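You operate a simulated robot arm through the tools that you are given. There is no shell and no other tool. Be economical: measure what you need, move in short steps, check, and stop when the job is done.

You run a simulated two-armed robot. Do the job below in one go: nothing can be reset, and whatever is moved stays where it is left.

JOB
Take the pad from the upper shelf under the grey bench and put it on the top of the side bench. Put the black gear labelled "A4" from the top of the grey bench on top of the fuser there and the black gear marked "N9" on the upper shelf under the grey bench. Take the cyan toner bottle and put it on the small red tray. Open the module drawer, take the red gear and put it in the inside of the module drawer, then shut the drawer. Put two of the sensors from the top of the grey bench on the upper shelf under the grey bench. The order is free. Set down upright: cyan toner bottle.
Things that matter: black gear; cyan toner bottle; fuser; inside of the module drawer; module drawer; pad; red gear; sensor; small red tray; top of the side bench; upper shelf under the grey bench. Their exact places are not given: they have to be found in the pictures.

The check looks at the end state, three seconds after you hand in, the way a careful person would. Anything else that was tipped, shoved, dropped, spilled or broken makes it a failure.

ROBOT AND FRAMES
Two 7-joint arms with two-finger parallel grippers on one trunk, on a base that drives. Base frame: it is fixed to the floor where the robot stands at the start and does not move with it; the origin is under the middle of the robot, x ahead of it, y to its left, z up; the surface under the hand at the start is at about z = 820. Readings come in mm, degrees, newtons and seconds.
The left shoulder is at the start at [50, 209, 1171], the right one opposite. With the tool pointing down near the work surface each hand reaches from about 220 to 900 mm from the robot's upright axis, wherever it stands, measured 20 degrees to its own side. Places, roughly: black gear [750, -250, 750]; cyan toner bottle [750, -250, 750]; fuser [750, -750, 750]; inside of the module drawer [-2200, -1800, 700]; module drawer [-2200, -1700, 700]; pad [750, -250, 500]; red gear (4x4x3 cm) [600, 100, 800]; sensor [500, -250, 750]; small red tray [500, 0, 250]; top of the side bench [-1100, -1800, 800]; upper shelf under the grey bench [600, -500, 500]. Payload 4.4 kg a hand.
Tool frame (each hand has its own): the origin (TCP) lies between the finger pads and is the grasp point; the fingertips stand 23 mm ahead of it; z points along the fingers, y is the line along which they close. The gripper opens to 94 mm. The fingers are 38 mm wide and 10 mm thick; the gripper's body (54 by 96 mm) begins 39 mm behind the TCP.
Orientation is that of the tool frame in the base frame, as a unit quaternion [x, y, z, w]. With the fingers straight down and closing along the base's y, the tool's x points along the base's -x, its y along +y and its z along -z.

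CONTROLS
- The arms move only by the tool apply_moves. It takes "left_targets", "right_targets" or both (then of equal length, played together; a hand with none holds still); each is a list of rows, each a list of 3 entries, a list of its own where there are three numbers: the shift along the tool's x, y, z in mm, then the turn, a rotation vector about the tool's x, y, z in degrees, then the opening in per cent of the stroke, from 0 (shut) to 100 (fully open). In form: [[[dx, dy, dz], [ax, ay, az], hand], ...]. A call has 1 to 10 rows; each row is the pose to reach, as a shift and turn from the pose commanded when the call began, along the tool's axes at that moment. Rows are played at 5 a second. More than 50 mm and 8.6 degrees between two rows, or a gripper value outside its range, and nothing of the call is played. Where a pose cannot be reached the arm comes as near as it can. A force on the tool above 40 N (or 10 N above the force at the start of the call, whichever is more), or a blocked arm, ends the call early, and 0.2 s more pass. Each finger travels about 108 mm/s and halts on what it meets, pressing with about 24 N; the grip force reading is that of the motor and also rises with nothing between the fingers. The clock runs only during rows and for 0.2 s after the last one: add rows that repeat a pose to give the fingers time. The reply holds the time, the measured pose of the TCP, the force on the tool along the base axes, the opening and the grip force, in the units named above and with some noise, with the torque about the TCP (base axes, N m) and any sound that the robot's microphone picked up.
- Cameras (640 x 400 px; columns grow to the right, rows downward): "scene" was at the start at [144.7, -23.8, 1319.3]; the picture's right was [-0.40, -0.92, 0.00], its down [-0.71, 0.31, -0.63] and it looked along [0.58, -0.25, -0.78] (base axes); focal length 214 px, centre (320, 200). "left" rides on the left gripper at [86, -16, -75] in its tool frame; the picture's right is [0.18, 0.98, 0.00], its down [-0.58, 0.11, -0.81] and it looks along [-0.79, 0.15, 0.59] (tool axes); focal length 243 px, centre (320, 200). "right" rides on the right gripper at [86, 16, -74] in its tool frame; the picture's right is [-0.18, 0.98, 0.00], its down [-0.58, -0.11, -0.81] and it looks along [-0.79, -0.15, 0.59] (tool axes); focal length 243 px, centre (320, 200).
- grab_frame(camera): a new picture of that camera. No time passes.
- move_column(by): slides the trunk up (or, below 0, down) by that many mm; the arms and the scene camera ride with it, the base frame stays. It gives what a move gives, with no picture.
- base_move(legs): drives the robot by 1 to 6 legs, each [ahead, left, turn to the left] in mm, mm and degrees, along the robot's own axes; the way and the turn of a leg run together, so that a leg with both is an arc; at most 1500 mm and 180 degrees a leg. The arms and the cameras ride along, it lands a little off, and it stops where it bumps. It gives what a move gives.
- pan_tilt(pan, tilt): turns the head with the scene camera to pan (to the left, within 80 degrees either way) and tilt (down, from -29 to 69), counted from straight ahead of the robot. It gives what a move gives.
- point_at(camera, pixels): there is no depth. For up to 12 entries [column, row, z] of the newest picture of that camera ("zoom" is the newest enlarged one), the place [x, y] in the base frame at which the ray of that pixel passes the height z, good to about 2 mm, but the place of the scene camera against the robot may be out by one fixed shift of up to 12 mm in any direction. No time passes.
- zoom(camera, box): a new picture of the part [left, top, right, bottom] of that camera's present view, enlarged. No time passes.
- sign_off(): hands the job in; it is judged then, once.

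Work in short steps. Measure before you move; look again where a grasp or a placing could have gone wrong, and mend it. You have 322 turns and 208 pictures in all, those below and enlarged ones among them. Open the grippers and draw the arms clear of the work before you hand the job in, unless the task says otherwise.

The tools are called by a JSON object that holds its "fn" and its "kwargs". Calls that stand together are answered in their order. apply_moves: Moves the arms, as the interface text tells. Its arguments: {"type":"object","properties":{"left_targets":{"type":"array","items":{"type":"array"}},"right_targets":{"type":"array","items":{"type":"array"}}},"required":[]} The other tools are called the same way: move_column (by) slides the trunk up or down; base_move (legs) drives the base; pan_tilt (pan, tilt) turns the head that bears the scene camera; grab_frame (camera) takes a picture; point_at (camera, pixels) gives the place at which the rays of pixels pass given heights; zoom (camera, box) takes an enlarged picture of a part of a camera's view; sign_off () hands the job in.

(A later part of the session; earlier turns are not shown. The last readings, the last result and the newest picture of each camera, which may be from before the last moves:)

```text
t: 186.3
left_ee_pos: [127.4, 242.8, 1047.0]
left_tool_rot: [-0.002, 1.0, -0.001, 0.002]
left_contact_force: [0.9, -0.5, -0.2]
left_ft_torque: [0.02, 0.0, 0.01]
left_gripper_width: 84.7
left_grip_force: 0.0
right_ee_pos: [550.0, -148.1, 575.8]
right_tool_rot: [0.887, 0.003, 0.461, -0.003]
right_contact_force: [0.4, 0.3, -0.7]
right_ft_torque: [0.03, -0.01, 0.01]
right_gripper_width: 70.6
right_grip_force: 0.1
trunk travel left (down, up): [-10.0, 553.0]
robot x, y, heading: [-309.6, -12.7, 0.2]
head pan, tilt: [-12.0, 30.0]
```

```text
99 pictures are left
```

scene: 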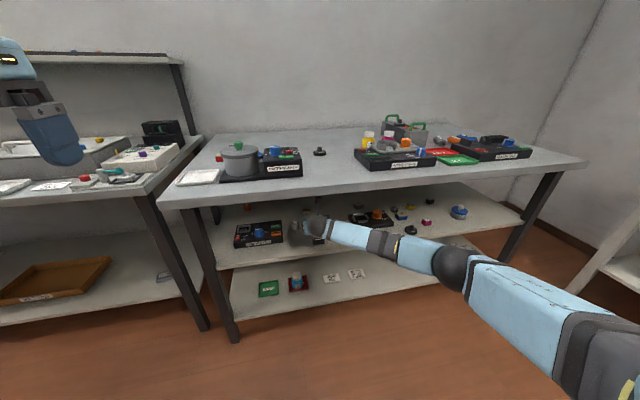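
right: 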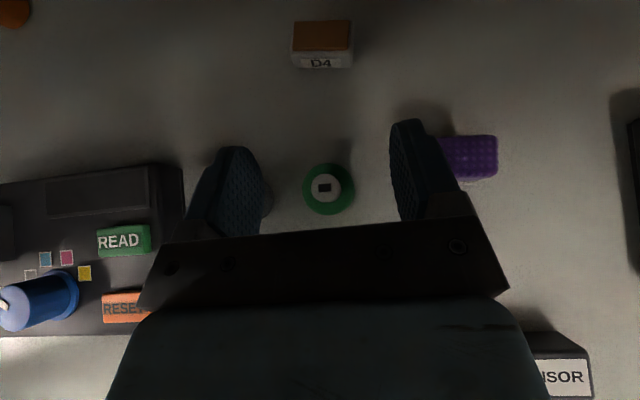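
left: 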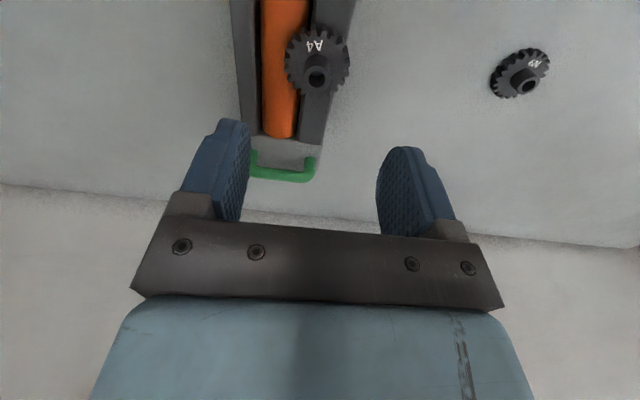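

D4 is visible at (322,43). I measure it and the green bottle; and zoom on D4.

{"fn": "point_at", "kwargs": {"camera": "right", "pixels": [[293, 22, 521], [352, 22, 521], [352, 51, 518], [292, 51, 518], [293, 67, 500], [352, 67, 500], [324, 188, 537], [328, 188, 500], [442, 160, 540]]}}

{"fn": "zoom", "kwargs": {"camera": "right", "box": [270, 0, 380, 80]}}

```text
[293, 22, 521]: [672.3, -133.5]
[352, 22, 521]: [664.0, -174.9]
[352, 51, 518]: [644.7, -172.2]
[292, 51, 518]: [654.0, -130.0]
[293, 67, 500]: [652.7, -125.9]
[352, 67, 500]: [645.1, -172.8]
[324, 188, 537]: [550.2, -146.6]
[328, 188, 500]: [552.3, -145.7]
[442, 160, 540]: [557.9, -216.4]
```

```text
5.00 times, centred on (325, 40) of right
```

zoom: 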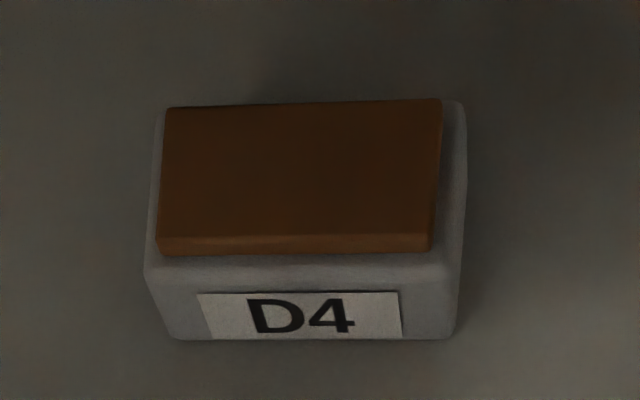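

D4 is the separation pad (grey base, rubber top) at ≈(659,−151). I drive in 77 mm more, then lower diagonally onto it.

{"fn": "base_move", "kwargs": {"legs": [[77, -3, 0]]}}

{"fn": "grab_frame", "kwargs": {"camera": "right"}}

```text
t: 187.4
left_ee_pos: [205.0, 240.2, 1046.6]
left_tool_rot: [-0.002, 1.0, -0.001, 0.002]
left_contact_force: [-0.1, -0.4, -0.6]
left_ft_torque: [-0.01, -0.01, 0.0]
left_gripper_width: 84.6
left_grip_force: 0.0
right_ee_pos: [627.6, -151.7, 575.0]
right_tool_rot: [0.888, 0.004, 0.46, -0.004]
right_contact_force: [0.3, -0.7, -0.5]
right_ft_torque: [-0.02, -0.02, 0.02]
right_gripper_width: 70.5
right_grip_force: 0.1
trunk travel left (down, up): [-10.0, 553.0]
robot x, y, heading: [-228.8, -16.7, 0.2]
head pan, tilt: [-12.0, 30.0]
```

```text
97 pictures are left
```

right: 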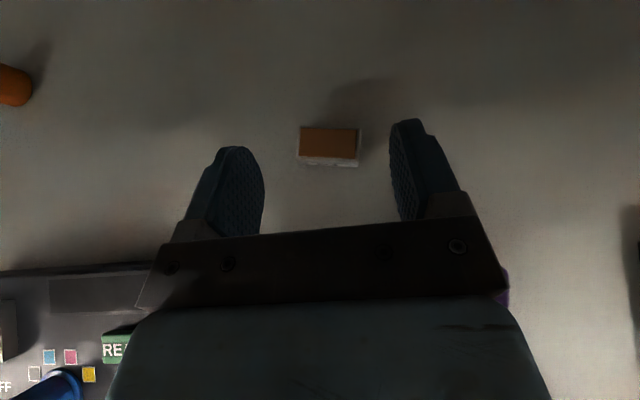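

{"fn": "point_at", "kwargs": {"camera": "right", "pixels": [[300, 127, 521], [361, 129, 521], [357, 167, 500], [299, 163, 500], [329, 145, 515]]}}

```text
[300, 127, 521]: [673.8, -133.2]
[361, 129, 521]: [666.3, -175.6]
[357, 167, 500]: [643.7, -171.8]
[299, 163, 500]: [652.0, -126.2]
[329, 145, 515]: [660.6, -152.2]
```

Pad centre (659,−151.5), yawed about −10°. I lower diagonally while yawing the hand −9° to match.

{"fn": "apply_moves", "kwargs": {"right_targets": [[[-5, 0, 12], [-3.7, 0, 2.6], 75], [[-10, 0, 24], [-7.4, 0, 5.2], 75], [[-15, 0, 35], [-7.4, 0, 5.2], 75], [[-19, 0, 44.5], [-7.4, 0, 5.2], 75], [[-19, 0, 44.5], [-7.4, 0, 5.2], 75]]}}

{"fn": "grab_frame", "kwargs": {"camera": "right"}}

```text
t: 188.6
left_ee_pos: [204.4, 239.7, 1047.8]
left_tool_rot: [-0.001, 1.0, 0.0, 0.002]
left_contact_force: [-0.6, -0.7, 0.7]
left_ft_torque: [0.01, -0.01, 0.0]
left_gripper_width: 84.6
left_grip_force: 0.0
right_ee_pos: [652.8, -150.4, 536.3]
right_tool_rot: [0.884, -0.067, 0.461, 0.034]
right_contact_force: [0.2, 0.9, 0.3]
right_ft_torque: [0.01, 0.02, 0.0]
right_gripper_width: 70.6
right_grip_force: 0.0
trunk travel left (down, up): [-10.0, 553.0]
robot x, y, heading: [-232.7, -10.5, 0.3]
head pan, tilt: [-12.0, 30.0]
```

```text
96 pictures are left
```

right: 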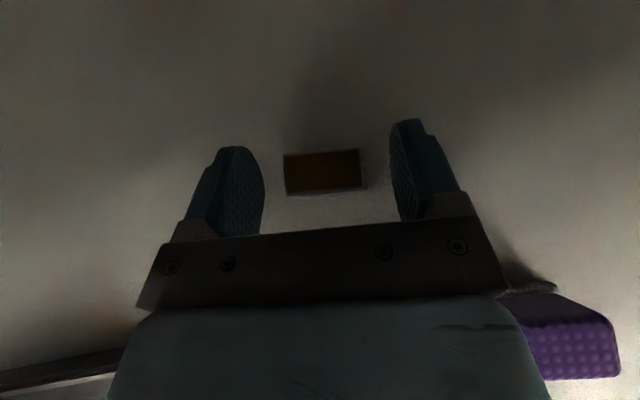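

Pad sits between the fingers. I lower 3 mm more, close, and lift slightly.

{"fn": "apply_moves", "kwargs": {"right_targets": [[[-2.5, 0, 1.8], [0, 0, 0], 75], [[-2.5, 0, 1.8], [0, 0, 0], 55], [[-2.5, 0, 1.8], [0, 0, 0], 35], [[-2.5, 0, 1.8], [0, 0, 0], 30], [[-2.5, 0, 1.8], [0, 0, 0], 30], [[1, 0, -2], [0, 0, 0], 30], [[6, 0, -8], [0, 0, 0], 30]]}}

{"fn": "grab_frame", "kwargs": {"camera": "right"}}

```text
t: 190.2
left_ee_pos: [203.7, 240.7, 1047.9]
left_tool_rot: [-0.002, 1.0, -0.001, 0.002]
left_contact_force: [-0.4, -0.6, -0.4]
left_ft_torque: [0.0, 0.03, -0.05]
left_gripper_width: 84.4
left_grip_force: 0.1
right_ee_pos: [650.9, -150.9, 545.1]
right_tool_rot: [0.885, -0.066, 0.46, 0.033]
right_contact_force: [0.6, 0.9, 0.2]
right_ft_torque: [-0.01, -0.02, 0.02]
right_gripper_width: 45.1
right_grip_force: 23.8
trunk travel left (down, up): [-10.0, 553.0]
robot x, y, heading: [-231.2, -16.2, -0.0]
head pan, tilt: [-12.0, 30.0]
```

```text
95 pictures are left
```

right: 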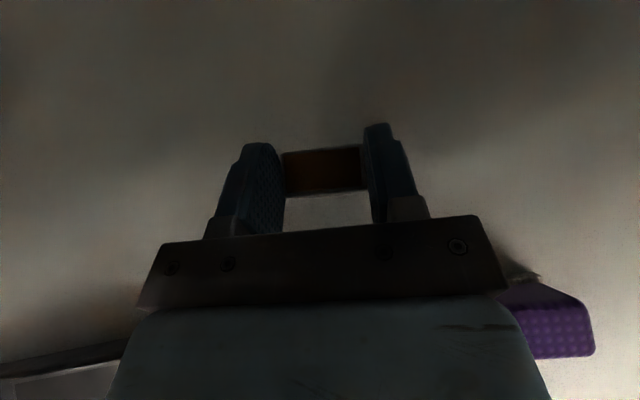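

Pad held (45 mm). I raise 38 mm straight up and back out with the base.

{"fn": "apply_moves", "kwargs": {"right_targets": [[[10.5, 0, -7.5], [0, 0, 0], 30], [[21, 0, -15], [0, 0, 0], 30], [[31, 0, -22], [0, 0, 0], 30]]}}

{"fn": "base_move", "kwargs": {"legs": [[-150, 0, 0]]}}

{"fn": "grab_frame", "kwargs": {"camera": "right"}}

```text
t: 191.0
left_ee_pos: [205.0, 239.3, 1047.4]
left_tool_rot: [-0.002, 1.0, -0.001, 0.001]
left_contact_force: [0.7, 0.1, -0.2]
left_ft_torque: [0.0, -0.02, 0.0]
left_gripper_width: 84.7
left_grip_force: 0.1
right_ee_pos: [649.0, -151.0, 585.3]
right_tool_rot: [0.884, -0.067, 0.461, 0.034]
right_contact_force: [0.6, 0.4, -0.1]
right_ft_torque: [0.03, -0.02, -0.01]
right_gripper_width: 45.1
right_grip_force: 24.1
trunk travel left (down, up): [-10.0, 553.0]
robot x, y, heading: [-227.7, -15.9, 0.1]
head pan, tilt: [-12.0, 30.0]
```

```text
t: 192.3
left_ee_pos: [55.3, 238.9, 1048.8]
left_tool_rot: [-0.001, 1.0, -0.001, 0.002]
left_contact_force: [-0.2, 0.0, 0.6]
left_ft_torque: [-0.01, -0.04, -0.02]
left_gripper_width: 84.4
left_grip_force: 0.0
right_ee_pos: [499.5, -153.0, 584.9]
right_tool_rot: [0.884, -0.067, 0.461, 0.033]
right_contact_force: [0.6, -1.2, -0.5]
right_ft_torque: [0.0, -0.04, 0.0]
right_gripper_width: 44.8
right_grip_force: 24.0
trunk travel left (down, up): [-10.0, 553.0]
robot x, y, heading: [-381.1, -15.3, 0.1]
head pan, tilt: [-12.0, 30.0]
```

```text
94 pictures are left
```

right: 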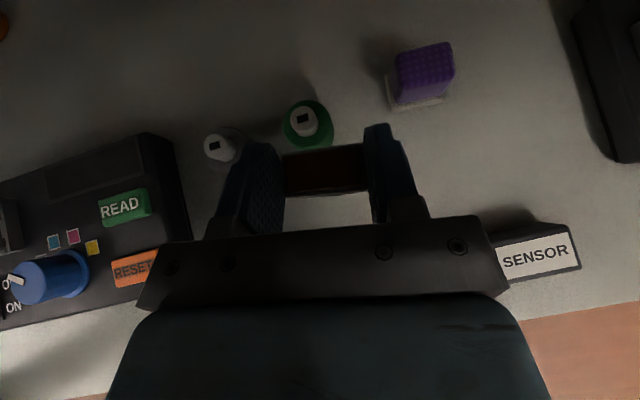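

All undisturbed. I retract the arm 160 mm, back off 80 more, then raise arm and trunk.

{"fn": "apply_moves", "kwargs": {"right_targets": [[[-23, 0, -33], [0, 0, 0], 30], [[-46, 0, -66], [0, 0, 0], 30], [[-69, 0, -98], [0, 0, 0], 30], [[-92, 0, -131], [0, 0, 0], 30]]}}

{"fn": "base_move", "kwargs": {"legs": [[-90, 0, 0]]}}

{"fn": "move_column", "kwargs": {"by": 240}}

{"fn": "apply_moves", "kwargs": {"right_targets": [[[36, 0, -26], [0, 0, 0], 30], [[73, 0, -52], [0, 0, 0], 30], [[110, 0, -78], [0, 0, 0], 30], [[147, 0, -104], [0, 0, 0], 30], [[184, 0, -130], [0, 0, 0], 30]]}}

{"fn": "grab_frame", "kwargs": {"camera": "right"}}

```text
t: 193.3
left_ee_pos: [54.8, 239.4, 1047.8]
left_tool_rot: [-0.001, 1.0, 0.0, 0.001]
left_contact_force: [-0.4, -0.4, 0.1]
left_ft_torque: [0.03, 0.04, 0.01]
left_gripper_width: 84.6
left_grip_force: 0.1
right_ee_pos: [341.6, -127.2, 585.0]
right_tool_rot: [0.885, -0.067, 0.459, 0.034]
right_contact_force: [-0.1, -0.1, -0.5]
right_ft_torque: [-0.01, -0.02, -0.01]
right_gripper_width: 45.0
right_grip_force: 24.0
trunk travel left (down, up): [-10.0, 553.0]
robot x, y, heading: [-381.1, -14.2, 0.1]
head pan, tilt: [-12.0, 30.0]
```

```text
t: 194.6
left_ee_pos: [-32.7, 235.5, 1046.6]
left_tool_rot: [0.002, 1.0, -0.001, 0.002]
left_contact_force: [-0.7, 0.4, -0.3]
left_ft_torque: [0.03, 0.03, 0.0]
left_gripper_width: 84.6
left_grip_force: 0.0
right_ee_pos: [255.0, -129.9, 585.6]
right_tool_rot: [0.884, -0.069, 0.461, 0.035]
right_contact_force: [0.9, -0.2, 0.0]
right_ft_torque: [-0.01, -0.01, -0.03]
right_gripper_width: 44.9
right_grip_force: 24.1
trunk travel left (down, up): [-10.0, 553.0]
robot x, y, heading: [-467.2, -15.5, -0.2]
head pan, tilt: [-12.0, 30.0]
stopped in leg 1: the robot was blocked; the commanded pose is now the measured one
```

```text
t: 197.1
left_ee_pos: [-31.8, 235.5, 1288.4]
left_tool_rot: [0.002, 1.0, -0.001, 0.001]
left_contact_force: [-0.5, -0.6, 0.6]
left_ft_torque: [0.01, 0.02, 0.0]
left_gripper_width: 84.6
left_grip_force: 0.2
right_ee_pos: [254.5, -130.8, 825.8]
right_tool_rot: [0.884, -0.07, 0.461, 0.035]
right_contact_force: [-0.5, -0.4, -0.1]
right_ft_torque: [0.0, -0.04, 0.03]
right_gripper_width: 45.0
right_grip_force: 24.3
trunk travel left (down, up): [-250.0, 313.0]
robot x, y, heading: [-465.9, -14.5, 0.0]
head pan, tilt: [-12.0, 30.0]
```

```text
t: 198.3
left_ee_pos: [-33.3, 237.1, 1287.1]
left_tool_rot: [0.001, 1.0, -0.001, 0.003]
left_contact_force: [0.6, 0.5, 0.0]
left_ft_torque: [-0.03, -0.05, -0.04]
left_gripper_width: 84.7
left_grip_force: 0.1
right_ee_pos: [257.6, -128.9, 1051.1]
right_tool_rot: [0.884, -0.07, 0.461, 0.036]
right_contact_force: [-0.2, 0.1, 0.1]
right_ft_torque: [-0.01, 0.0, 0.01]
right_gripper_width: 44.5
right_grip_force: 23.5
trunk travel left (down, up): [-250.0, 313.0]
robot x, y, heading: [-467.3, -14.3, 0.1]
head pan, tilt: [-12.0, 30.0]
```

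```text
93 pictures are left
```

right: 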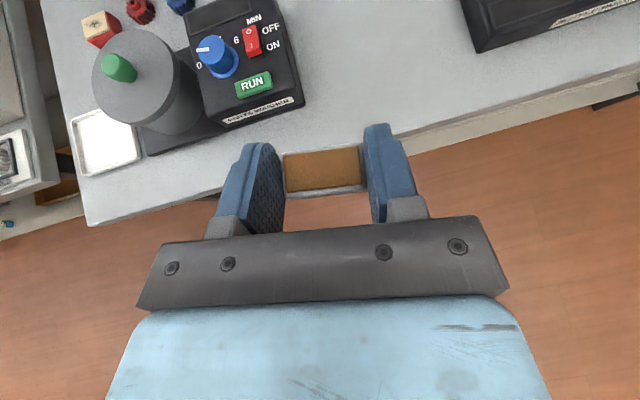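

Something behind blocked the last few mm; I'll stay clear of it. I drive forward for the red gear with the left hand.

{"fn": "base_move", "kwargs": {"legs": [[430, -40, 0]]}}

{"fn": "apply_moves", "kwargs": {"left_targets": [[[-17, -11, 42], [0, 0, 0], 80], [[-34, -22, 84], [0, 0, 0], 80], [[-51, -33, 126], [0, 0, 0], 80], [[-68, -44, 168], [0, 0, 0], 80], [[-85, -55, 210], [0, 0, 0], 80], [[-105, -66, 250], [0, 0, 0], 80], [[-125, -77, 290], [0, 0, 0], 80], [[-150, -92, 320], [0, 0, 0], 80]]}}

{"fn": "grab_frame", "kwargs": {"camera": "left"}}

```text
t: 201.0
left_ee_pos: [415.4, 188.4, 1286.9]
left_tool_rot: [0.005, 1.0, -0.001, 0.003]
left_contact_force: [0.4, -0.6, -0.8]
left_ft_torque: [-0.02, 0.04, 0.03]
left_gripper_width: 84.7
left_grip_force: 0.1
right_ee_pos: [701.6, -179.1, 1048.9]
right_tool_rot: [0.884, -0.072, 0.461, 0.036]
right_contact_force: [0.5, 1.0, -0.9]
right_ft_torque: [0.0, 0.02, -0.01]
right_gripper_width: 44.8
right_grip_force: 24.7
trunk travel left (down, up): [-250.0, 313.0]
robot x, y, heading: [-24.5, -58.7, -0.5]
head pan, tilt: [-12.0, 30.0]
```

```text
t: 202.8
left_ee_pos: [564.5, 94.9, 967.1]
left_tool_rot: [0.005, 1.0, -0.001, 0.001]
left_contact_force: [-0.2, -0.2, -0.3]
left_ft_torque: [0.0, -0.01, -0.01]
left_gripper_width: 75.1
left_grip_force: 0.1
right_ee_pos: [701.1, -178.6, 1050.3]
right_tool_rot: [0.884, -0.073, 0.459, 0.036]
right_contact_force: [0.0, -0.1, 0.3]
right_ft_torque: [0.01, 0.01, 0.01]
right_gripper_width: 44.8
right_grip_force: 24.0
trunk travel left (down, up): [-250.0, 313.0]
robot x, y, heading: [-23.1, -61.3, -0.8]
head pan, tilt: [-12.0, 30.0]
```

```text
92 pictures are left
```

left: 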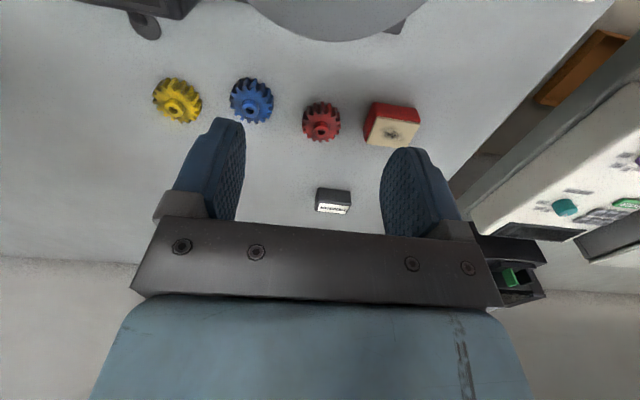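

{"fn": "point_at", "kwargs": {"camera": "left", "pixels": [[321, 122, 838], [303, 122, 832], [340, 122, 832], [322, 102, 830], [252, 100, 838], [366, 125, 835], [272, 104, 830]]}}

{"fn": "zoom", "kwargs": {"camera": "left", "box": [220, 60, 430, 180]}}

```text
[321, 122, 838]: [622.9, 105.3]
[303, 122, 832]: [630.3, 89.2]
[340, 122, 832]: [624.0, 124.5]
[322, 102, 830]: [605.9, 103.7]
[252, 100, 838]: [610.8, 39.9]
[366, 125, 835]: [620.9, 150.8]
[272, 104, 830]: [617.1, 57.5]
```

```text
3.05 times, centred on (325, 120) of left
```

zoom: 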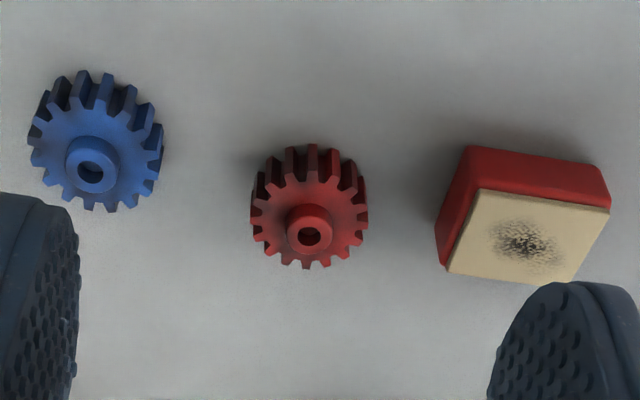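

Red gear centre ≈ (624,105), neighbours at y 57 and 150. I descend with 54 mm opening.

{"fn": "apply_moves", "kwargs": {"left_targets": [[[-30, 5, 25], [0, 0, 0], 58], [[-59, 10, 50], [0, 0, 0], 58], [[-59, 10, 80], [0, 0, 0], 58], [[-59, 10, 80], [0, 0, 0], 58]]}}

{"fn": "grab_frame", "kwargs": {"camera": "left"}}

```text
t: 203.8
left_ee_pos: [623.4, 103.0, 887.2]
left_tool_rot: [0.004, 1.0, -0.001, 0.003]
left_contact_force: [0.1, -0.3, -0.5]
left_ft_torque: [0.01, -0.01, -0.01]
left_gripper_width: 54.4
left_grip_force: 0.1
right_ee_pos: [700.9, -178.3, 1049.6]
right_tool_rot: [0.883, -0.073, 0.461, 0.037]
right_contact_force: [0.3, -0.8, 0.0]
right_ft_torque: [-0.03, 0.01, -0.01]
right_gripper_width: 44.8
right_grip_force: 24.0
trunk travel left (down, up): [-250.0, 313.0]
robot x, y, heading: [-23.8, -57.8, -0.8]
head pan, tilt: [-12.0, 30.0]
```

```text
90 pictures are left
```

left: 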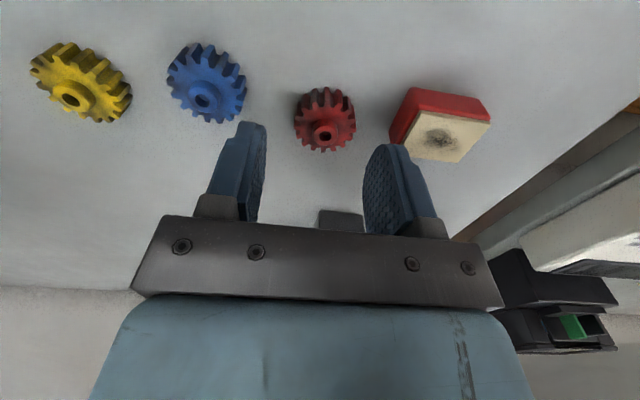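

{"fn": "point_at", "kwargs": {"camera": "left", "pixels": [[325, 127, 840], [296, 122, 833], [356, 122, 833], [390, 130, 835], [246, 100, 835]]}}

```text
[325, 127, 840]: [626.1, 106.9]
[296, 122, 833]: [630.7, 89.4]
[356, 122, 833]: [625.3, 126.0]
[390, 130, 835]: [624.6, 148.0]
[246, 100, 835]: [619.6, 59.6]
```

Centre (626,107). I descend to z≈846, close, and lift.

{"fn": "apply_moves", "kwargs": {"left_targets": [[[-3, 2.5, 20], [0, 0, 0], 58], [[-3, 2.5, 36], [0, 0, 0], 58], [[-3, 2.5, 41], [0, 0, 0], 58], [[-3, 2.5, 41], [0, 0, 0], 40], [[-3, 2.5, 41], [0, 0, 0], 20], [[-3, 2.5, 41], [0, 0, 0], 20], [[-3, 2.5, 34], [0, 0, 0], 20], [[-3, 2.5, 10], [0, 0, 0], 20]]}}

{"fn": "grab_frame", "kwargs": {"camera": "left"}}

```text
t: 205.6
left_ee_pos: [624.9, 104.6, 880.6]
left_tool_rot: [0.005, 1.0, -0.002, 0.003]
left_contact_force: [0.5, -0.4, -0.2]
left_ft_torque: [0.03, -0.01, 0.05]
left_gripper_width: 37.4
left_grip_force: 24.0
right_ee_pos: [699.9, -179.5, 1049.4]
right_tool_rot: [0.884, -0.074, 0.461, 0.037]
right_contact_force: [0.8, 0.0, -0.3]
right_ft_torque: [0.01, 0.03, -0.01]
right_gripper_width: 45.0
right_grip_force: 23.9
trunk travel left (down, up): [-250.0, 313.0]
robot x, y, heading: [-26.1, -57.4, -0.7]
head pan, tilt: [-12.0, 30.0]
```

```text
89 pictures are left
```

left: 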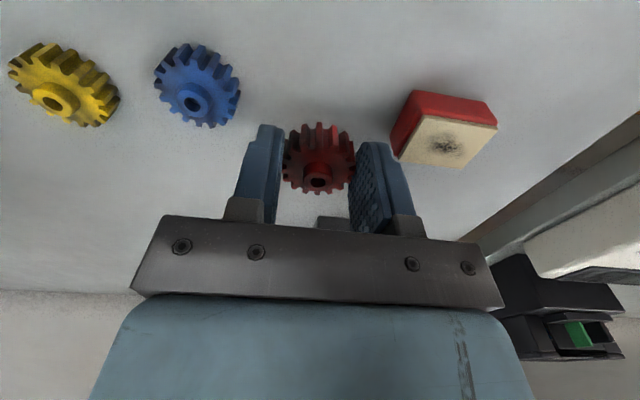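

Red gear held. I lift and retract both hands.

{"fn": "apply_moves", "kwargs": {"left_targets": [[[5, 0, -40], [0, 0, 0], 20], [[15, 5, -80], [0, 0, 0], 20], [[35, 10, -120], [0, 0, 0], 20], [[60, 15, -160], [0, 0, 0], 20], [[95, 20, -190], [0, 0, 0], 20], [[140, 25, -195], [0, 0, 0], 20], [[180, 30, -195], [0, 0, 0], 20], [[220, 30, -195], [0, 0, 0], 20]], "right_targets": [[[-14, 0, -20], [0, 0, 0], 30], [[-28, 0, -40], [0, 0, 0], 30], [[-42, 0, -60], [0, 0, 0], 30], [[-56, 0, -80], [0, 0, 0], 30], [[-70, 0, -100], [0, 0, 0], 30], [[-84, 0, -120], [0, 0, 0], 30], [[-98, 0, -140], [0, 0, 0], 30], [[-98, 0, -140], [0, 0, 0], 30]]}}

{"fn": "base_move", "kwargs": {"legs": [[-330, 0, 0]]}}

{"fn": "pan_tilt", "kwargs": {"pan": -80, "tilt": 25}}

{"fn": "grab_frame", "kwargs": {"camera": "scene"}}

```text
t: 207.4
left_ee_pos: [401.9, 140.4, 1072.7]
left_tool_rot: [0.005, 1.0, -0.002, 0.003]
left_contact_force: [-0.2, 0.4, 0.1]
left_ft_torque: [-0.01, 0.03, 0.02]
left_gripper_width: 37.3
left_grip_force: 23.7
right_ee_pos: [532.6, -150.8, 1050.6]
right_tool_rot: [0.883, -0.073, 0.462, 0.037]
right_contact_force: [-0.2, 0.3, -0.8]
right_ft_torque: [0.0, -0.01, 0.0]
right_gripper_width: 44.6
right_grip_force: 24.2
trunk travel left (down, up): [-250.0, 313.0]
robot x, y, heading: [-23.5, -61.0, -0.5]
head pan, tilt: [-12.0, 30.0]
```

```text
t: 209.6
left_ee_pos: [77.4, 144.9, 1071.7]
left_tool_rot: [0.004, 1.0, -0.001, 0.002]
left_contact_force: [0.6, -0.1, 0.2]
left_ft_torque: [0.01, 0.0, -0.01]
left_gripper_width: 37.2
left_grip_force: 23.5
right_ee_pos: [207.8, -146.0, 1050.8]
right_tool_rot: [0.884, -0.071, 0.461, 0.036]
right_contact_force: [-0.4, -0.7, 0.5]
right_ft_torque: [0.0, 0.01, 0.03]
right_gripper_width: 44.7
right_grip_force: 23.8
trunk travel left (down, up): [-250.0, 313.0]
robot x, y, heading: [-350.7, -58.3, 0.1]
head pan, tilt: [-12.0, 30.0]
```

```text
t: 211.0
left_ee_pos: [77.3, 144.1, 1071.2]
left_tool_rot: [0.005, 1.0, -0.001, 0.003]
left_contact_force: [0.9, 0.9, 0.1]
left_ft_torque: [-0.02, -0.01, 0.0]
left_gripper_width: 37.5
left_grip_force: 24.2
right_ee_pos: [207.8, -145.9, 1050.0]
right_tool_rot: [0.884, -0.071, 0.46, 0.035]
right_contact_force: [-0.2, 0.0, 0.0]
right_ft_torque: [-0.02, -0.01, 0.01]
right_gripper_width: 45.0
right_grip_force: 24.2
trunk travel left (down, up): [-250.0, 313.0]
robot x, y, heading: [-353.2, -58.1, -0.3]
head pan, tilt: [-80.0, 25.0]
```

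```text
88 pictures are left
```

scene: 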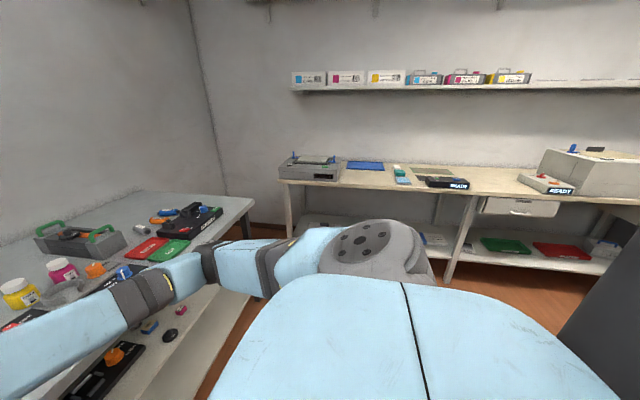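

Before turning, I check what stands behind-left with the head panned left.

{"fn": "pan_tilt", "kwargs": {"pan": 80, "tilt": 30}}

{"fn": "grab_frame", "kwargs": {"camera": "scene"}}

{"fn": "point_at", "kwargs": {"camera": "scene", "pixels": [[170, 215, 700], [140, 250, 700], [30, 190, 900], [145, 180, 900], [60, 300, 800]]}}

```text
t: 213.5
left_ee_pos: [76.9, 142.7, 1070.8]
left_tool_rot: [0.003, 1.0, -0.001, 0.003]
left_contact_force: [-0.9, 0.9, -0.7]
left_ft_torque: [0.01, 0.0, 0.0]
left_gripper_width: 37.3
left_grip_force: 24.0
right_ee_pos: [206.5, -146.4, 1049.8]
right_tool_rot: [0.884, -0.071, 0.461, 0.035]
right_contact_force: [0.0, 0.6, -0.6]
right_ft_torque: [0.01, -0.01, 0.0]
right_gripper_width: 44.8
right_grip_force: 23.5
trunk travel left (down, up): [-250.0, 313.0]
robot x, y, heading: [-348.0, -54.8, -0.4]
head pan, tilt: [80.0, 30.0]
```

```text
87 pictures are left
```

scene: 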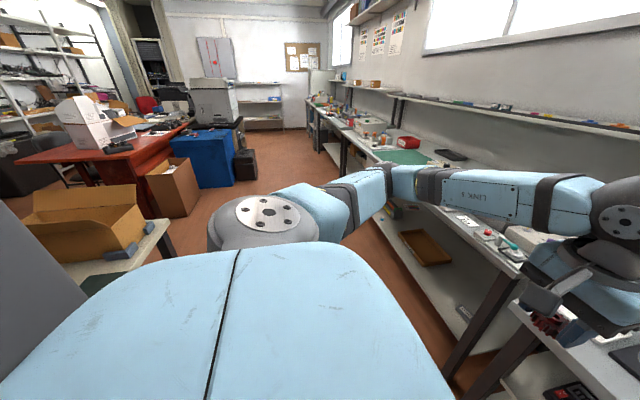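

```text
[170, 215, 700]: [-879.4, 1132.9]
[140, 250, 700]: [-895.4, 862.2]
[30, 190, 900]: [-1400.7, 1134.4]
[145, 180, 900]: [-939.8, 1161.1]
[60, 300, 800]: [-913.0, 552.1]
```

A table with a box stands behind-left (edge x≈−880). I turn right 40° and look further round to the right-rear.

{"fn": "base_move", "kwargs": {"legs": [[0, 0, -40]]}}

{"fn": "pan_tilt", "kwargs": {"pan": -75, "tilt": 25}}

{"fn": "grab_frame", "kwargs": {"camera": "scene"}}

```text
t: 215.7
left_ee_pos: [106.3, -177.6, 1071.1]
left_tool_rot: [0.346, 0.938, -0.002, 0.002]
left_contact_force: [0.3, 0.2, -1.0]
left_ft_torque: [0.0, -0.01, 0.0]
left_gripper_width: 37.2
left_grip_force: 23.8
right_ee_pos: [17.8, -483.2, 1048.6]
right_tool_rot: [0.806, -0.371, 0.42, 0.191]
right_contact_force: [0.8, 0.3, -0.3]
right_ft_torque: [-0.03, -0.03, -0.02]
right_gripper_width: 44.9
right_grip_force: 23.5
trunk travel left (down, up): [-250.0, 313.0]
robot x, y, heading: [-351.5, -52.5, -40.5]
head pan, tilt: [80.0, 30.0]
```

```text
t: 218.1
left_ee_pos: [106.4, -177.4, 1071.6]
left_tool_rot: [0.346, 0.938, -0.001, 0.002]
left_contact_force: [0.1, -0.2, -0.3]
left_ft_torque: [0.02, 0.01, 0.01]
left_gripper_width: 37.4
left_grip_force: 23.9
right_ee_pos: [20.4, -483.3, 1049.6]
right_tool_rot: [0.806, -0.37, 0.42, 0.191]
right_contact_force: [0.8, -0.1, -0.5]
right_ft_torque: [0.0, 0.0, 0.0]
right_gripper_width: 44.9
right_grip_force: 24.0
trunk travel left (down, up): [-250.0, 313.0]
robot x, y, heading: [-349.7, -54.4, -40.5]
head pan, tilt: [-75.0, 25.0]
```

```text
86 pictures are left
```

scene: 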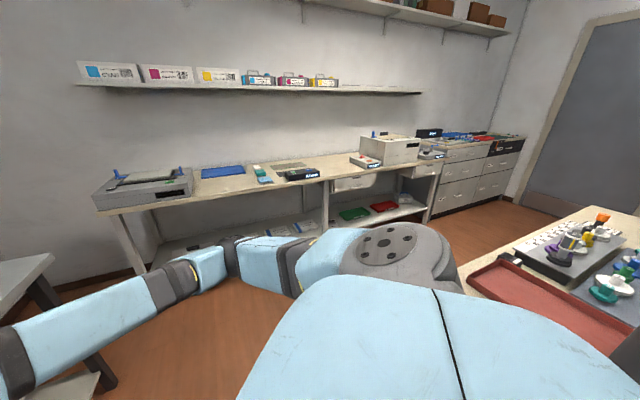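

{"fn": "point_at", "kwargs": {"camera": "scene", "pixels": [[465, 285, 750], [350, 185, 700], [130, 205, 800], [240, 172, 800], [320, 180, 800], [440, 160, 800], [460, 195, 600], [640, 330, 750], [610, 210, 780], [422, 180, 750]]}}

{"fn": "zoom", "kwargs": {"camera": "scene", "box": [300, 110, 540, 240]}}

```text
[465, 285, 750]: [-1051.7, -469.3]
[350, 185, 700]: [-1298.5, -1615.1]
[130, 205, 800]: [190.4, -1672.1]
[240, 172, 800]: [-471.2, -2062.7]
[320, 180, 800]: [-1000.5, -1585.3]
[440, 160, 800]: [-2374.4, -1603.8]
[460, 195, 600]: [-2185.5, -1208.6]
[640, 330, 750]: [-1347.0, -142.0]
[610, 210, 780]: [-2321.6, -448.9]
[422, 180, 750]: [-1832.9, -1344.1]
```

```text
2.67 times, centred on (420, 175) of scene
```

zoom: 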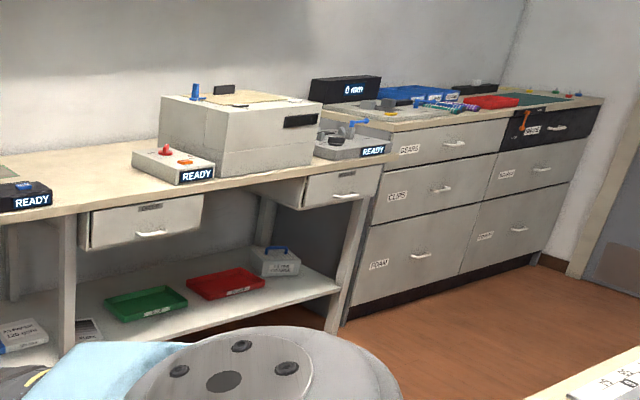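

Side bench front runs at y≈−1590; two drawers hang under it and a cabinet stands beyond. I turn to face it and approach.

{"fn": "base_move", "kwargs": {"legs": [[0, 0, -49.5], [850, 0, 0]]}}

{"fn": "pan_tilt", "kwargs": {"pan": -35, "tilt": 30}}

{"fn": "grab_frame", "kwargs": {"camera": "scene"}}

```text
t: 224.9
left_ee_pos: [-119.6, -1326.3, 1070.9]
left_tool_rot: [0.699, 0.715, -0.002, 0.001]
left_contact_force: [-0.8, -0.6, -0.5]
left_ft_torque: [0.05, 0.01, -0.02]
left_gripper_width: 37.2
left_grip_force: 23.9
right_ee_pos: [-405.9, -1464.9, 1049.2]
right_tool_rot: [-0.585, 0.667, -0.306, -0.346]
right_contact_force: [-0.3, 0.9, 0.4]
right_ft_torque: [0.0, -0.01, 0.01]
right_gripper_width: 44.7
right_grip_force: 23.1
trunk travel left (down, up): [-250.0, 313.0]
robot x, y, heading: [-335.5, -906.3, -88.5]
head pan, tilt: [-75.0, 25.0]
```

```text
t: 225.9
left_ee_pos: [-120.8, -1326.4, 1071.1]
left_tool_rot: [0.699, 0.715, -0.002, 0.001]
left_contact_force: [0.7, -0.4, -0.2]
left_ft_torque: [-0.01, 0.0, -0.03]
left_gripper_width: 37.6
left_grip_force: 23.6
right_ee_pos: [-404.6, -1466.3, 1049.5]
right_tool_rot: [-0.585, 0.667, -0.306, -0.346]
right_contact_force: [-0.1, 0.4, -0.3]
right_ft_torque: [0.0, 0.03, 0.02]
right_gripper_width: 44.8
right_grip_force: 23.4
trunk travel left (down, up): [-250.0, 313.0]
robot x, y, heading: [-335.0, -905.2, -88.8]
head pan, tilt: [-35.0, 30.0]
```

```text
84 pictures are left
```

scene: 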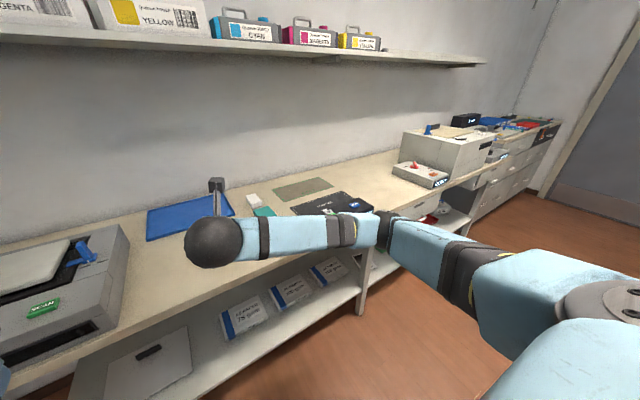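

I strafe right 600 to face the free stretch between the READY device and the printer.

{"fn": "base_move", "kwargs": {"legs": [[0, -600, -1]]}}

{"fn": "grab_frame", "kwargs": {"camera": "scene"}}

{"fn": "grab_frame", "kwargs": {"camera": "right"}}

```text
t: 231.7
left_ee_pos: [-735.2, -1339.4, 1071.7]
left_tool_rot: [0.704, 0.71, -0.003, 0.001]
left_contact_force: [-0.6, -0.6, 0.7]
left_ft_torque: [0.0, 0.03, 0.0]
left_gripper_width: 37.2
left_grip_force: 24.1
right_ee_pos: [-1022.2, -1474.7, 1049.5]
right_tool_rot: [-0.58, 0.671, -0.303, -0.349]
right_contact_force: [0.5, 0.0, -0.4]
right_ft_torque: [0.02, -0.02, 0.02]
right_gripper_width: 44.8
right_grip_force: 24.0
trunk travel left (down, up): [-250.0, 313.0]
robot x, y, heading: [-942.1, -918.2, -89.5]
head pan, tilt: [-35.0, 30.0]
```

```text
83 pictures are left
```

scene: 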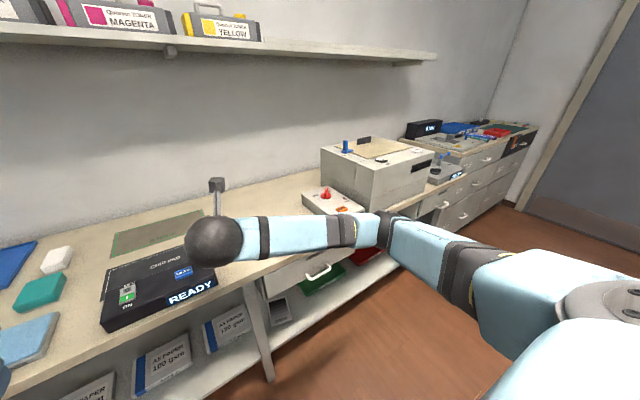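

```text
82 pictures are left
```

right: 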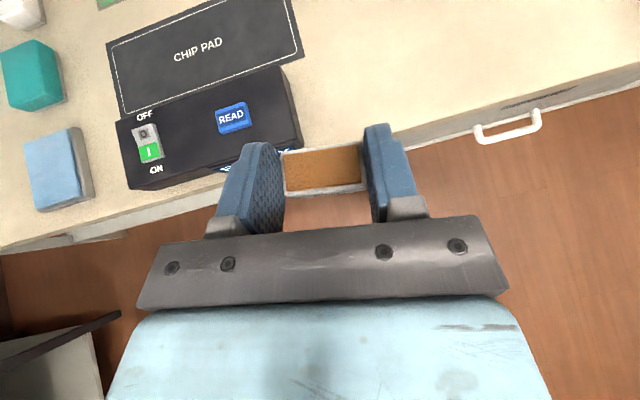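

The free area right of the CHIP PAD is at about (420,60) in the wrist view. I measure it.

{"fn": "point_at", "kwargs": {"camera": "right", "pixels": [[420, 60, 800], [420, 60, 750], [303, 140, 800], [303, 55, 800], [508, 128, 700], [460, 125, 800], [500, 20, 800], [508, 128, 760]]}}

{"fn": "point_at", "kwargs": {"camera": "scene", "pixels": [[217, 290, 800], [267, 265, 800], [362, 212, 800], [304, 200, 800], [205, 213, 800]]}}

```text
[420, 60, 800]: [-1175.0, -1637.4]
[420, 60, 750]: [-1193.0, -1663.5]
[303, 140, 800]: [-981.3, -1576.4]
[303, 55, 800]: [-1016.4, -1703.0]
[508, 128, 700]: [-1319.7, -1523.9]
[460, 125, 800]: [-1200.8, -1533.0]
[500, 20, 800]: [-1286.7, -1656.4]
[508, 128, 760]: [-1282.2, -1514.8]
```

```text
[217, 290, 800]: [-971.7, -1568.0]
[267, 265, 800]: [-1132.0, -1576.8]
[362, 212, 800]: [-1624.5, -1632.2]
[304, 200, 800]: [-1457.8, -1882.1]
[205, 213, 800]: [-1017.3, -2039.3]
```

I drive so that the hand is above the free spot ≈(−1140,−1640).

{"fn": "base_move", "kwargs": {"legs": [[160, -118, 0]]}}

{"fn": "grab_frame", "kwargs": {"camera": "right"}}

{"fn": "grab_frame", "kwargs": {"camera": "scene"}}

```text
t: 233.4
left_ee_pos: [-848.7, -1496.0, 1072.8]
left_tool_rot: [0.702, 0.712, -0.002, 0.0]
left_contact_force: [-0.2, 0.2, -0.1]
left_ft_torque: [0.03, -0.02, 0.02]
left_gripper_width: 37.2
left_grip_force: 23.7
right_ee_pos: [-1134.5, -1631.8, 1049.8]
right_tool_rot: [-0.582, 0.67, -0.304, -0.347]
right_contact_force: [-0.3, -0.6, -0.6]
right_ft_torque: [0.04, -0.01, 0.0]
right_gripper_width: 44.7
right_grip_force: 23.6
trunk travel left (down, up): [-250.0, 313.0]
robot x, y, heading: [-1059.5, -1071.6, -88.9]
head pan, tilt: [-35.0, 30.0]
```

```text
81 pictures are left
```

right: 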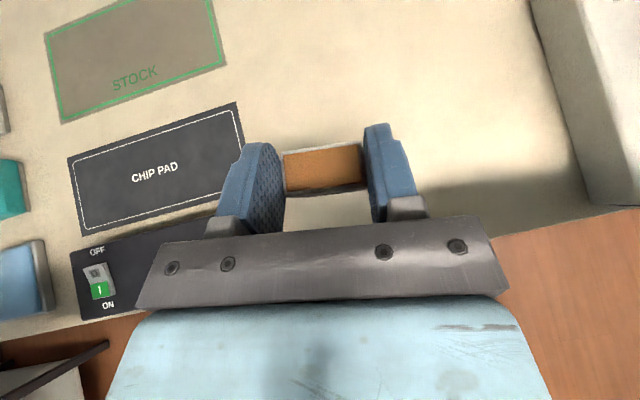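

```text
80 pictures are left
```

scene: 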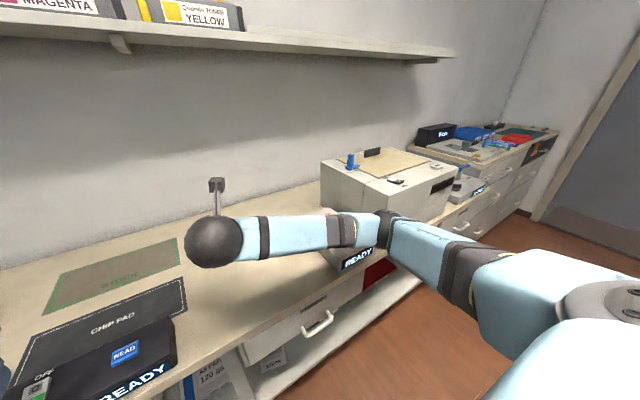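

Free surface below. I lower 140 mm, then probe.

{"fn": "apply_moves", "kwargs": {"right_targets": [[[-33, 0, 23], [0, 0, 0], 30], [[-66, 0, 46], [0, 0, 0], 30], [[-96, 0, 67], [0, 0, 0], 30], [[-115, 0, 80], [0, 0, 0], 30], [[-115, 0, 80], [0, 0, 0], 30]]}}

{"fn": "grab_frame", "kwargs": {"camera": "right"}}

```text
t: 234.6
left_ee_pos: [-850.2, -1494.5, 1071.3]
left_tool_rot: [0.703, 0.711, -0.003, 0.002]
left_contact_force: [-0.7, -0.2, 0.0]
left_ft_torque: [-0.01, 0.03, -0.02]
left_gripper_width: 37.5
left_grip_force: 23.7
right_ee_pos: [-1135.1, -1631.8, 909.0]
right_tool_rot: [-0.581, 0.67, -0.304, -0.348]
right_contact_force: [-0.4, -0.5, 0.0]
right_ft_torque: [-0.01, 0.02, 0.02]
right_gripper_width: 44.7
right_grip_force: 24.1
trunk travel left (down, up): [-250.0, 313.0]
robot x, y, heading: [-1058.8, -1072.4, -89.2]
head pan, tilt: [-35.0, 30.0]
```

```text
79 pictures are left
```

right: 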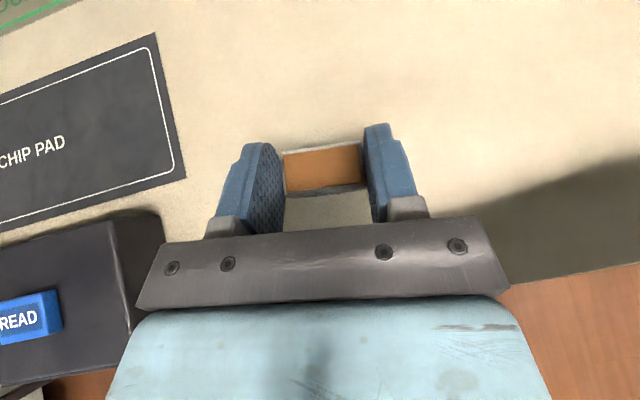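

{"fn": "apply_moves", "kwargs": {"right_targets": [[[-6.6, 0, 4.6], [0, 0, 0], 30], [[-13, 0, 9.2], [0, 0, 0], 30], [[-18, 0, 12.6], [0, 0, 0], 30], [[-21, 0, 14.9], [0, 0, 0], 30]]}}

```text
t: 235.6
left_ee_pos: [-848.4, -1495.0, 1071.0]
left_tool_rot: [0.703, 0.711, -0.003, 0.001]
left_contact_force: [0.8, -0.4, -0.7]
left_ft_torque: [-0.01, 0.01, 0.02]
left_gripper_width: 37.6
left_grip_force: 24.3
right_ee_pos: [-1136.7, -1631.9, 882.1]
right_tool_rot: [-0.582, 0.67, -0.304, -0.347]
right_contact_force: [0.2, -0.6, 0.0]
right_ft_torque: [-0.02, -0.01, -0.01]
right_gripper_width: 44.8
right_grip_force: 23.7
trunk travel left (down, up): [-250.0, 313.0]
robot x, y, heading: [-1057.5, -1075.3, -89.2]
head pan, tilt: [-35.0, 30.0]
```

{"fn": "apply_moves", "kwargs": {"right_targets": [[[-4, 0, 2.8], [0, 0, 0], 30], [[-8, 0, 5.6], [0, 0, 0], 30], [[-12, 0, 8.4], [0, 0, 0], 30], [[-15, 0, 10.5], [0, 0, 0], 30], [[-18, 0, 12.6], [0, 0, 0], 30]]}}

```text
t: 236.8
left_ee_pos: [-849.5, -1494.1, 1072.3]
left_tool_rot: [0.703, 0.712, -0.004, 0.001]
left_contact_force: [-0.1, -0.3, 0.3]
left_ft_torque: [0.02, 0.02, 0.02]
left_gripper_width: 37.5
left_grip_force: 23.9
right_ee_pos: [-1134.8, -1632.7, 868.7]
right_tool_rot: [-0.578, 0.668, -0.309, -0.351]
right_contact_force: [-1.0, 8.0, 19.4]
right_ft_torque: [0.21, 0.39, -0.13]
right_gripper_width: 45.0
right_grip_force: 23.9
trunk travel left (down, up): [-250.0, 313.0]
robot x, y, heading: [-1056.9, -1074.4, -89.4]
head pan, tilt: [-35.0, 30.0]
stopped in row 5 (right hand): the force on the tool passed its limit at 42 N (the readings are from after the stop); the commanded pose is now the measured one
```

Contact at TCP ≈869 (bench z≈840). I open and retreat along the tool.

{"fn": "apply_moves", "kwargs": {"right_targets": [[[0.8, 0, -0.6], [0, 0, 0], 45], [[0.8, 0, -0.6], [0, 0, 0], 60], [[0.8, 0, -0.6], [0, 0, 0], 70], [[0, 0, -25], [0, 0, 0], 70], [[0, 0, -70], [0, 0, 0], 70], [[0, 0, -110], [0, 0, 0], 70]]}}

{"fn": "grab_frame", "kwargs": {"camera": "right"}}

```text
t: 238.2
left_ee_pos: [-850.5, -1496.2, 1071.4]
left_tool_rot: [0.702, 0.712, -0.003, 0.001]
left_contact_force: [-0.7, 0.7, -0.2]
left_ft_torque: [-0.01, 0.0, 0.0]
left_gripper_width: 37.7
left_grip_force: 24.2
right_ee_pos: [-1125.8, -1543.1, 930.0]
right_tool_rot: [-0.579, 0.669, -0.307, -0.35]
right_contact_force: [-0.3, 0.2, 0.8]
right_ft_torque: [0.01, -0.01, -0.01]
right_gripper_width: 65.9
right_grip_force: 0.1
trunk travel left (down, up): [-250.0, 313.0]
robot x, y, heading: [-1056.4, -1070.7, -89.1]
head pan, tilt: [-35.0, 30.0]
```

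```text
78 pictures are left
```

right: 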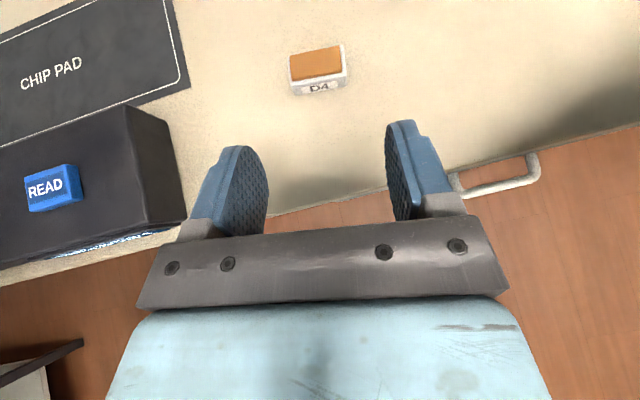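

The pad lies on the side bench. I raise the hand, step back a little and look at the drawers further right.

{"fn": "apply_moves", "kwargs": {"right_targets": [[[30, 0, -25], [0, 0, 0], 80], [[60, 0, -50], [0, 0, 0], 80], [[90, 0, -80], [0, 0, 0], 80]]}}

{"fn": "base_move", "kwargs": {"legs": [[-110, -350, 0]]}}

{"fn": "pan_tilt", "kwargs": {"pan": -45, "tilt": 30}}

{"fn": "grab_frame", "kwargs": {"camera": "scene"}}

```text
t: 239.0
left_ee_pos: [-847.8, -1494.3, 1071.3]
left_tool_rot: [0.703, 0.712, -0.003, 0.0]
left_contact_force: [0.2, 0.7, 0.3]
left_ft_torque: [-0.04, 0.06, 0.0]
left_gripper_width: 37.3
left_grip_force: 23.8
right_ee_pos: [-1120.6, -1528.3, 1049.5]
right_tool_rot: [-0.581, 0.668, -0.308, -0.35]
right_contact_force: [-0.3, 0.1, 0.0]
right_ft_torque: [0.0, 0.02, -0.01]
right_gripper_width: 75.1
right_grip_force: 0.0
trunk travel left (down, up): [-250.0, 313.0]
robot x, y, heading: [-1058.8, -1074.3, -89.4]
head pan, tilt: [-35.0, 30.0]
```

```text
t: 242.6
left_ee_pos: [-1190.9, -1386.9, 1071.3]
left_tool_rot: [0.698, 0.716, -0.003, 0.001]
left_contact_force: [0.9, 0.3, 0.2]
left_ft_torque: [-0.02, 0.02, -0.02]
left_gripper_width: 37.4
left_grip_force: 24.2
right_ee_pos: [-1462.4, -1425.3, 1046.7]
right_tool_rot: [-0.584, 0.665, -0.309, -0.347]
right_contact_force: [-0.5, -0.2, -0.1]
right_ft_torque: [0.03, 0.02, 0.02]
right_gripper_width: 75.3
right_grip_force: 0.0
trunk travel left (down, up): [-250.0, 313.0]
robot x, y, heading: [-1408.7, -968.0, -88.2]
head pan, tilt: [-35.0, 30.0]
```

```text
t: 243.3
left_ee_pos: [-1191.6, -1389.0, 1070.8]
left_tool_rot: [0.698, 0.716, -0.002, 0.001]
left_contact_force: [-0.2, -1.0, 0.6]
left_ft_torque: [-0.04, 0.02, 0.02]
left_gripper_width: 37.2
left_grip_force: 24.3
right_ee_pos: [-1462.9, -1424.4, 1048.8]
right_tool_rot: [-0.584, 0.665, -0.309, -0.347]
right_contact_force: [0.1, -0.1, 0.3]
right_ft_torque: [0.02, -0.01, -0.01]
right_gripper_width: 75.0
right_grip_force: 0.0
trunk travel left (down, up): [-250.0, 313.0]
robot x, y, heading: [-1410.5, -967.3, -88.5]
head pan, tilt: [-45.0, 30.0]
```

```text
77 pictures are left
```

scene: 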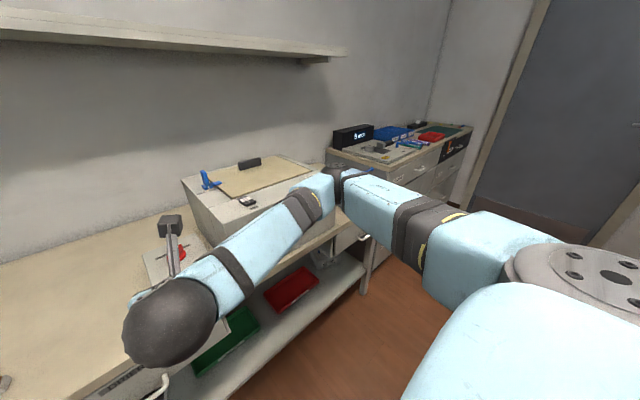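

{"fn": "base_move", "kwargs": {"legs": [[0, -480, -1.5]]}}

{"fn": "pan_tilt", "kwargs": {"pan": -5, "tilt": 40}}

{"fn": "grab_frame", "kwargs": {"camera": "scene"}}

```text
t: 248.0
left_ee_pos: [-1678.6, -1400.5, 1071.3]
left_tool_rot: [0.708, 0.706, -0.003, 0.001]
left_contact_force: [-0.9, 0.6, -0.2]
left_ft_torque: [0.0, 0.0, -0.01]
left_gripper_width: 37.3
left_grip_force: 24.0
right_ee_pos: [-1952.7, -1429.9, 1048.2]
right_tool_rot: [-0.575, 0.673, -0.304, -0.352]
right_contact_force: [0.4, 0.1, 1.1]
right_ft_torque: [0.02, -0.01, -0.01]
right_gripper_width: 74.9
right_grip_force: 0.1
trunk travel left (down, up): [-250.0, 313.0]
robot x, y, heading: [-1885.2, -974.2, -90.3]
head pan, tilt: [-45.0, 30.0]
```

```text
t: 249.1
left_ee_pos: [-1678.3, -1400.7, 1073.0]
left_tool_rot: [0.708, 0.706, -0.002, 0.001]
left_contact_force: [0.1, 0.8, -0.1]
left_ft_torque: [0.02, -0.03, -0.02]
left_gripper_width: 37.4
left_grip_force: 24.2
right_ee_pos: [-1952.1, -1429.7, 1048.9]
right_tool_rot: [-0.574, 0.673, -0.304, -0.353]
right_contact_force: [-0.6, 0.0, -0.8]
right_ft_torque: [-0.03, 0.01, 0.0]
right_gripper_width: 75.6
right_grip_force: 0.0
trunk travel left (down, up): [-250.0, 313.0]
robot x, y, heading: [-1884.6, -973.9, -90.2]
head pan, tilt: [-5.0, 40.0]
```

```text
76 pictures are left
```

scene: 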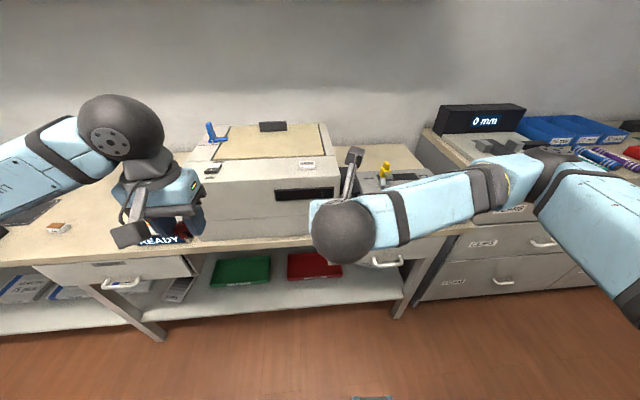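

{"fn": "point_at", "kwargs": {"camera": "scene", "pixels": [[385, 262, 730], [120, 287, 730], [385, 262, 700], [490, 243, 700], [430, 238, 840], [540, 240, 740]]}}

{"fn": "zoom", "kwargs": {"camera": "scene", "box": [340, 200, 580, 300]}}

{"fn": "zoom", "kwargs": {"camera": "scene", "box": [40, 230, 240, 320]}}

```text
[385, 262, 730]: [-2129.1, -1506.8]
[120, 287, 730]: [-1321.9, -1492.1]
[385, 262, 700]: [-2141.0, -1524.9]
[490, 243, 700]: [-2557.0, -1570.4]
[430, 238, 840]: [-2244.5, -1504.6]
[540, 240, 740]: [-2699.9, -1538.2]
```

```text
2.67 times, centred on (460, 250) of scene
```

zoom: 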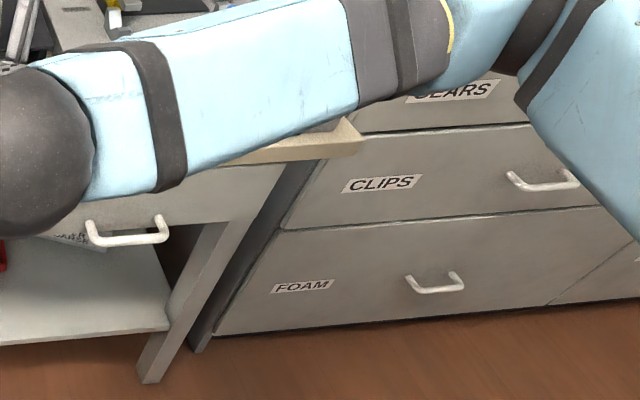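

```text
3.20 times, centred on (140, 275) of scene
```

zoom: 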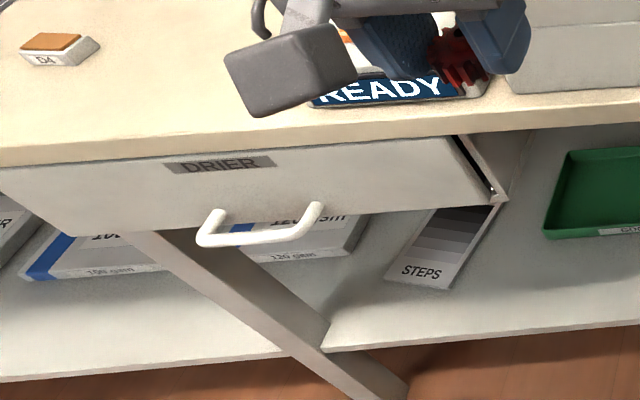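

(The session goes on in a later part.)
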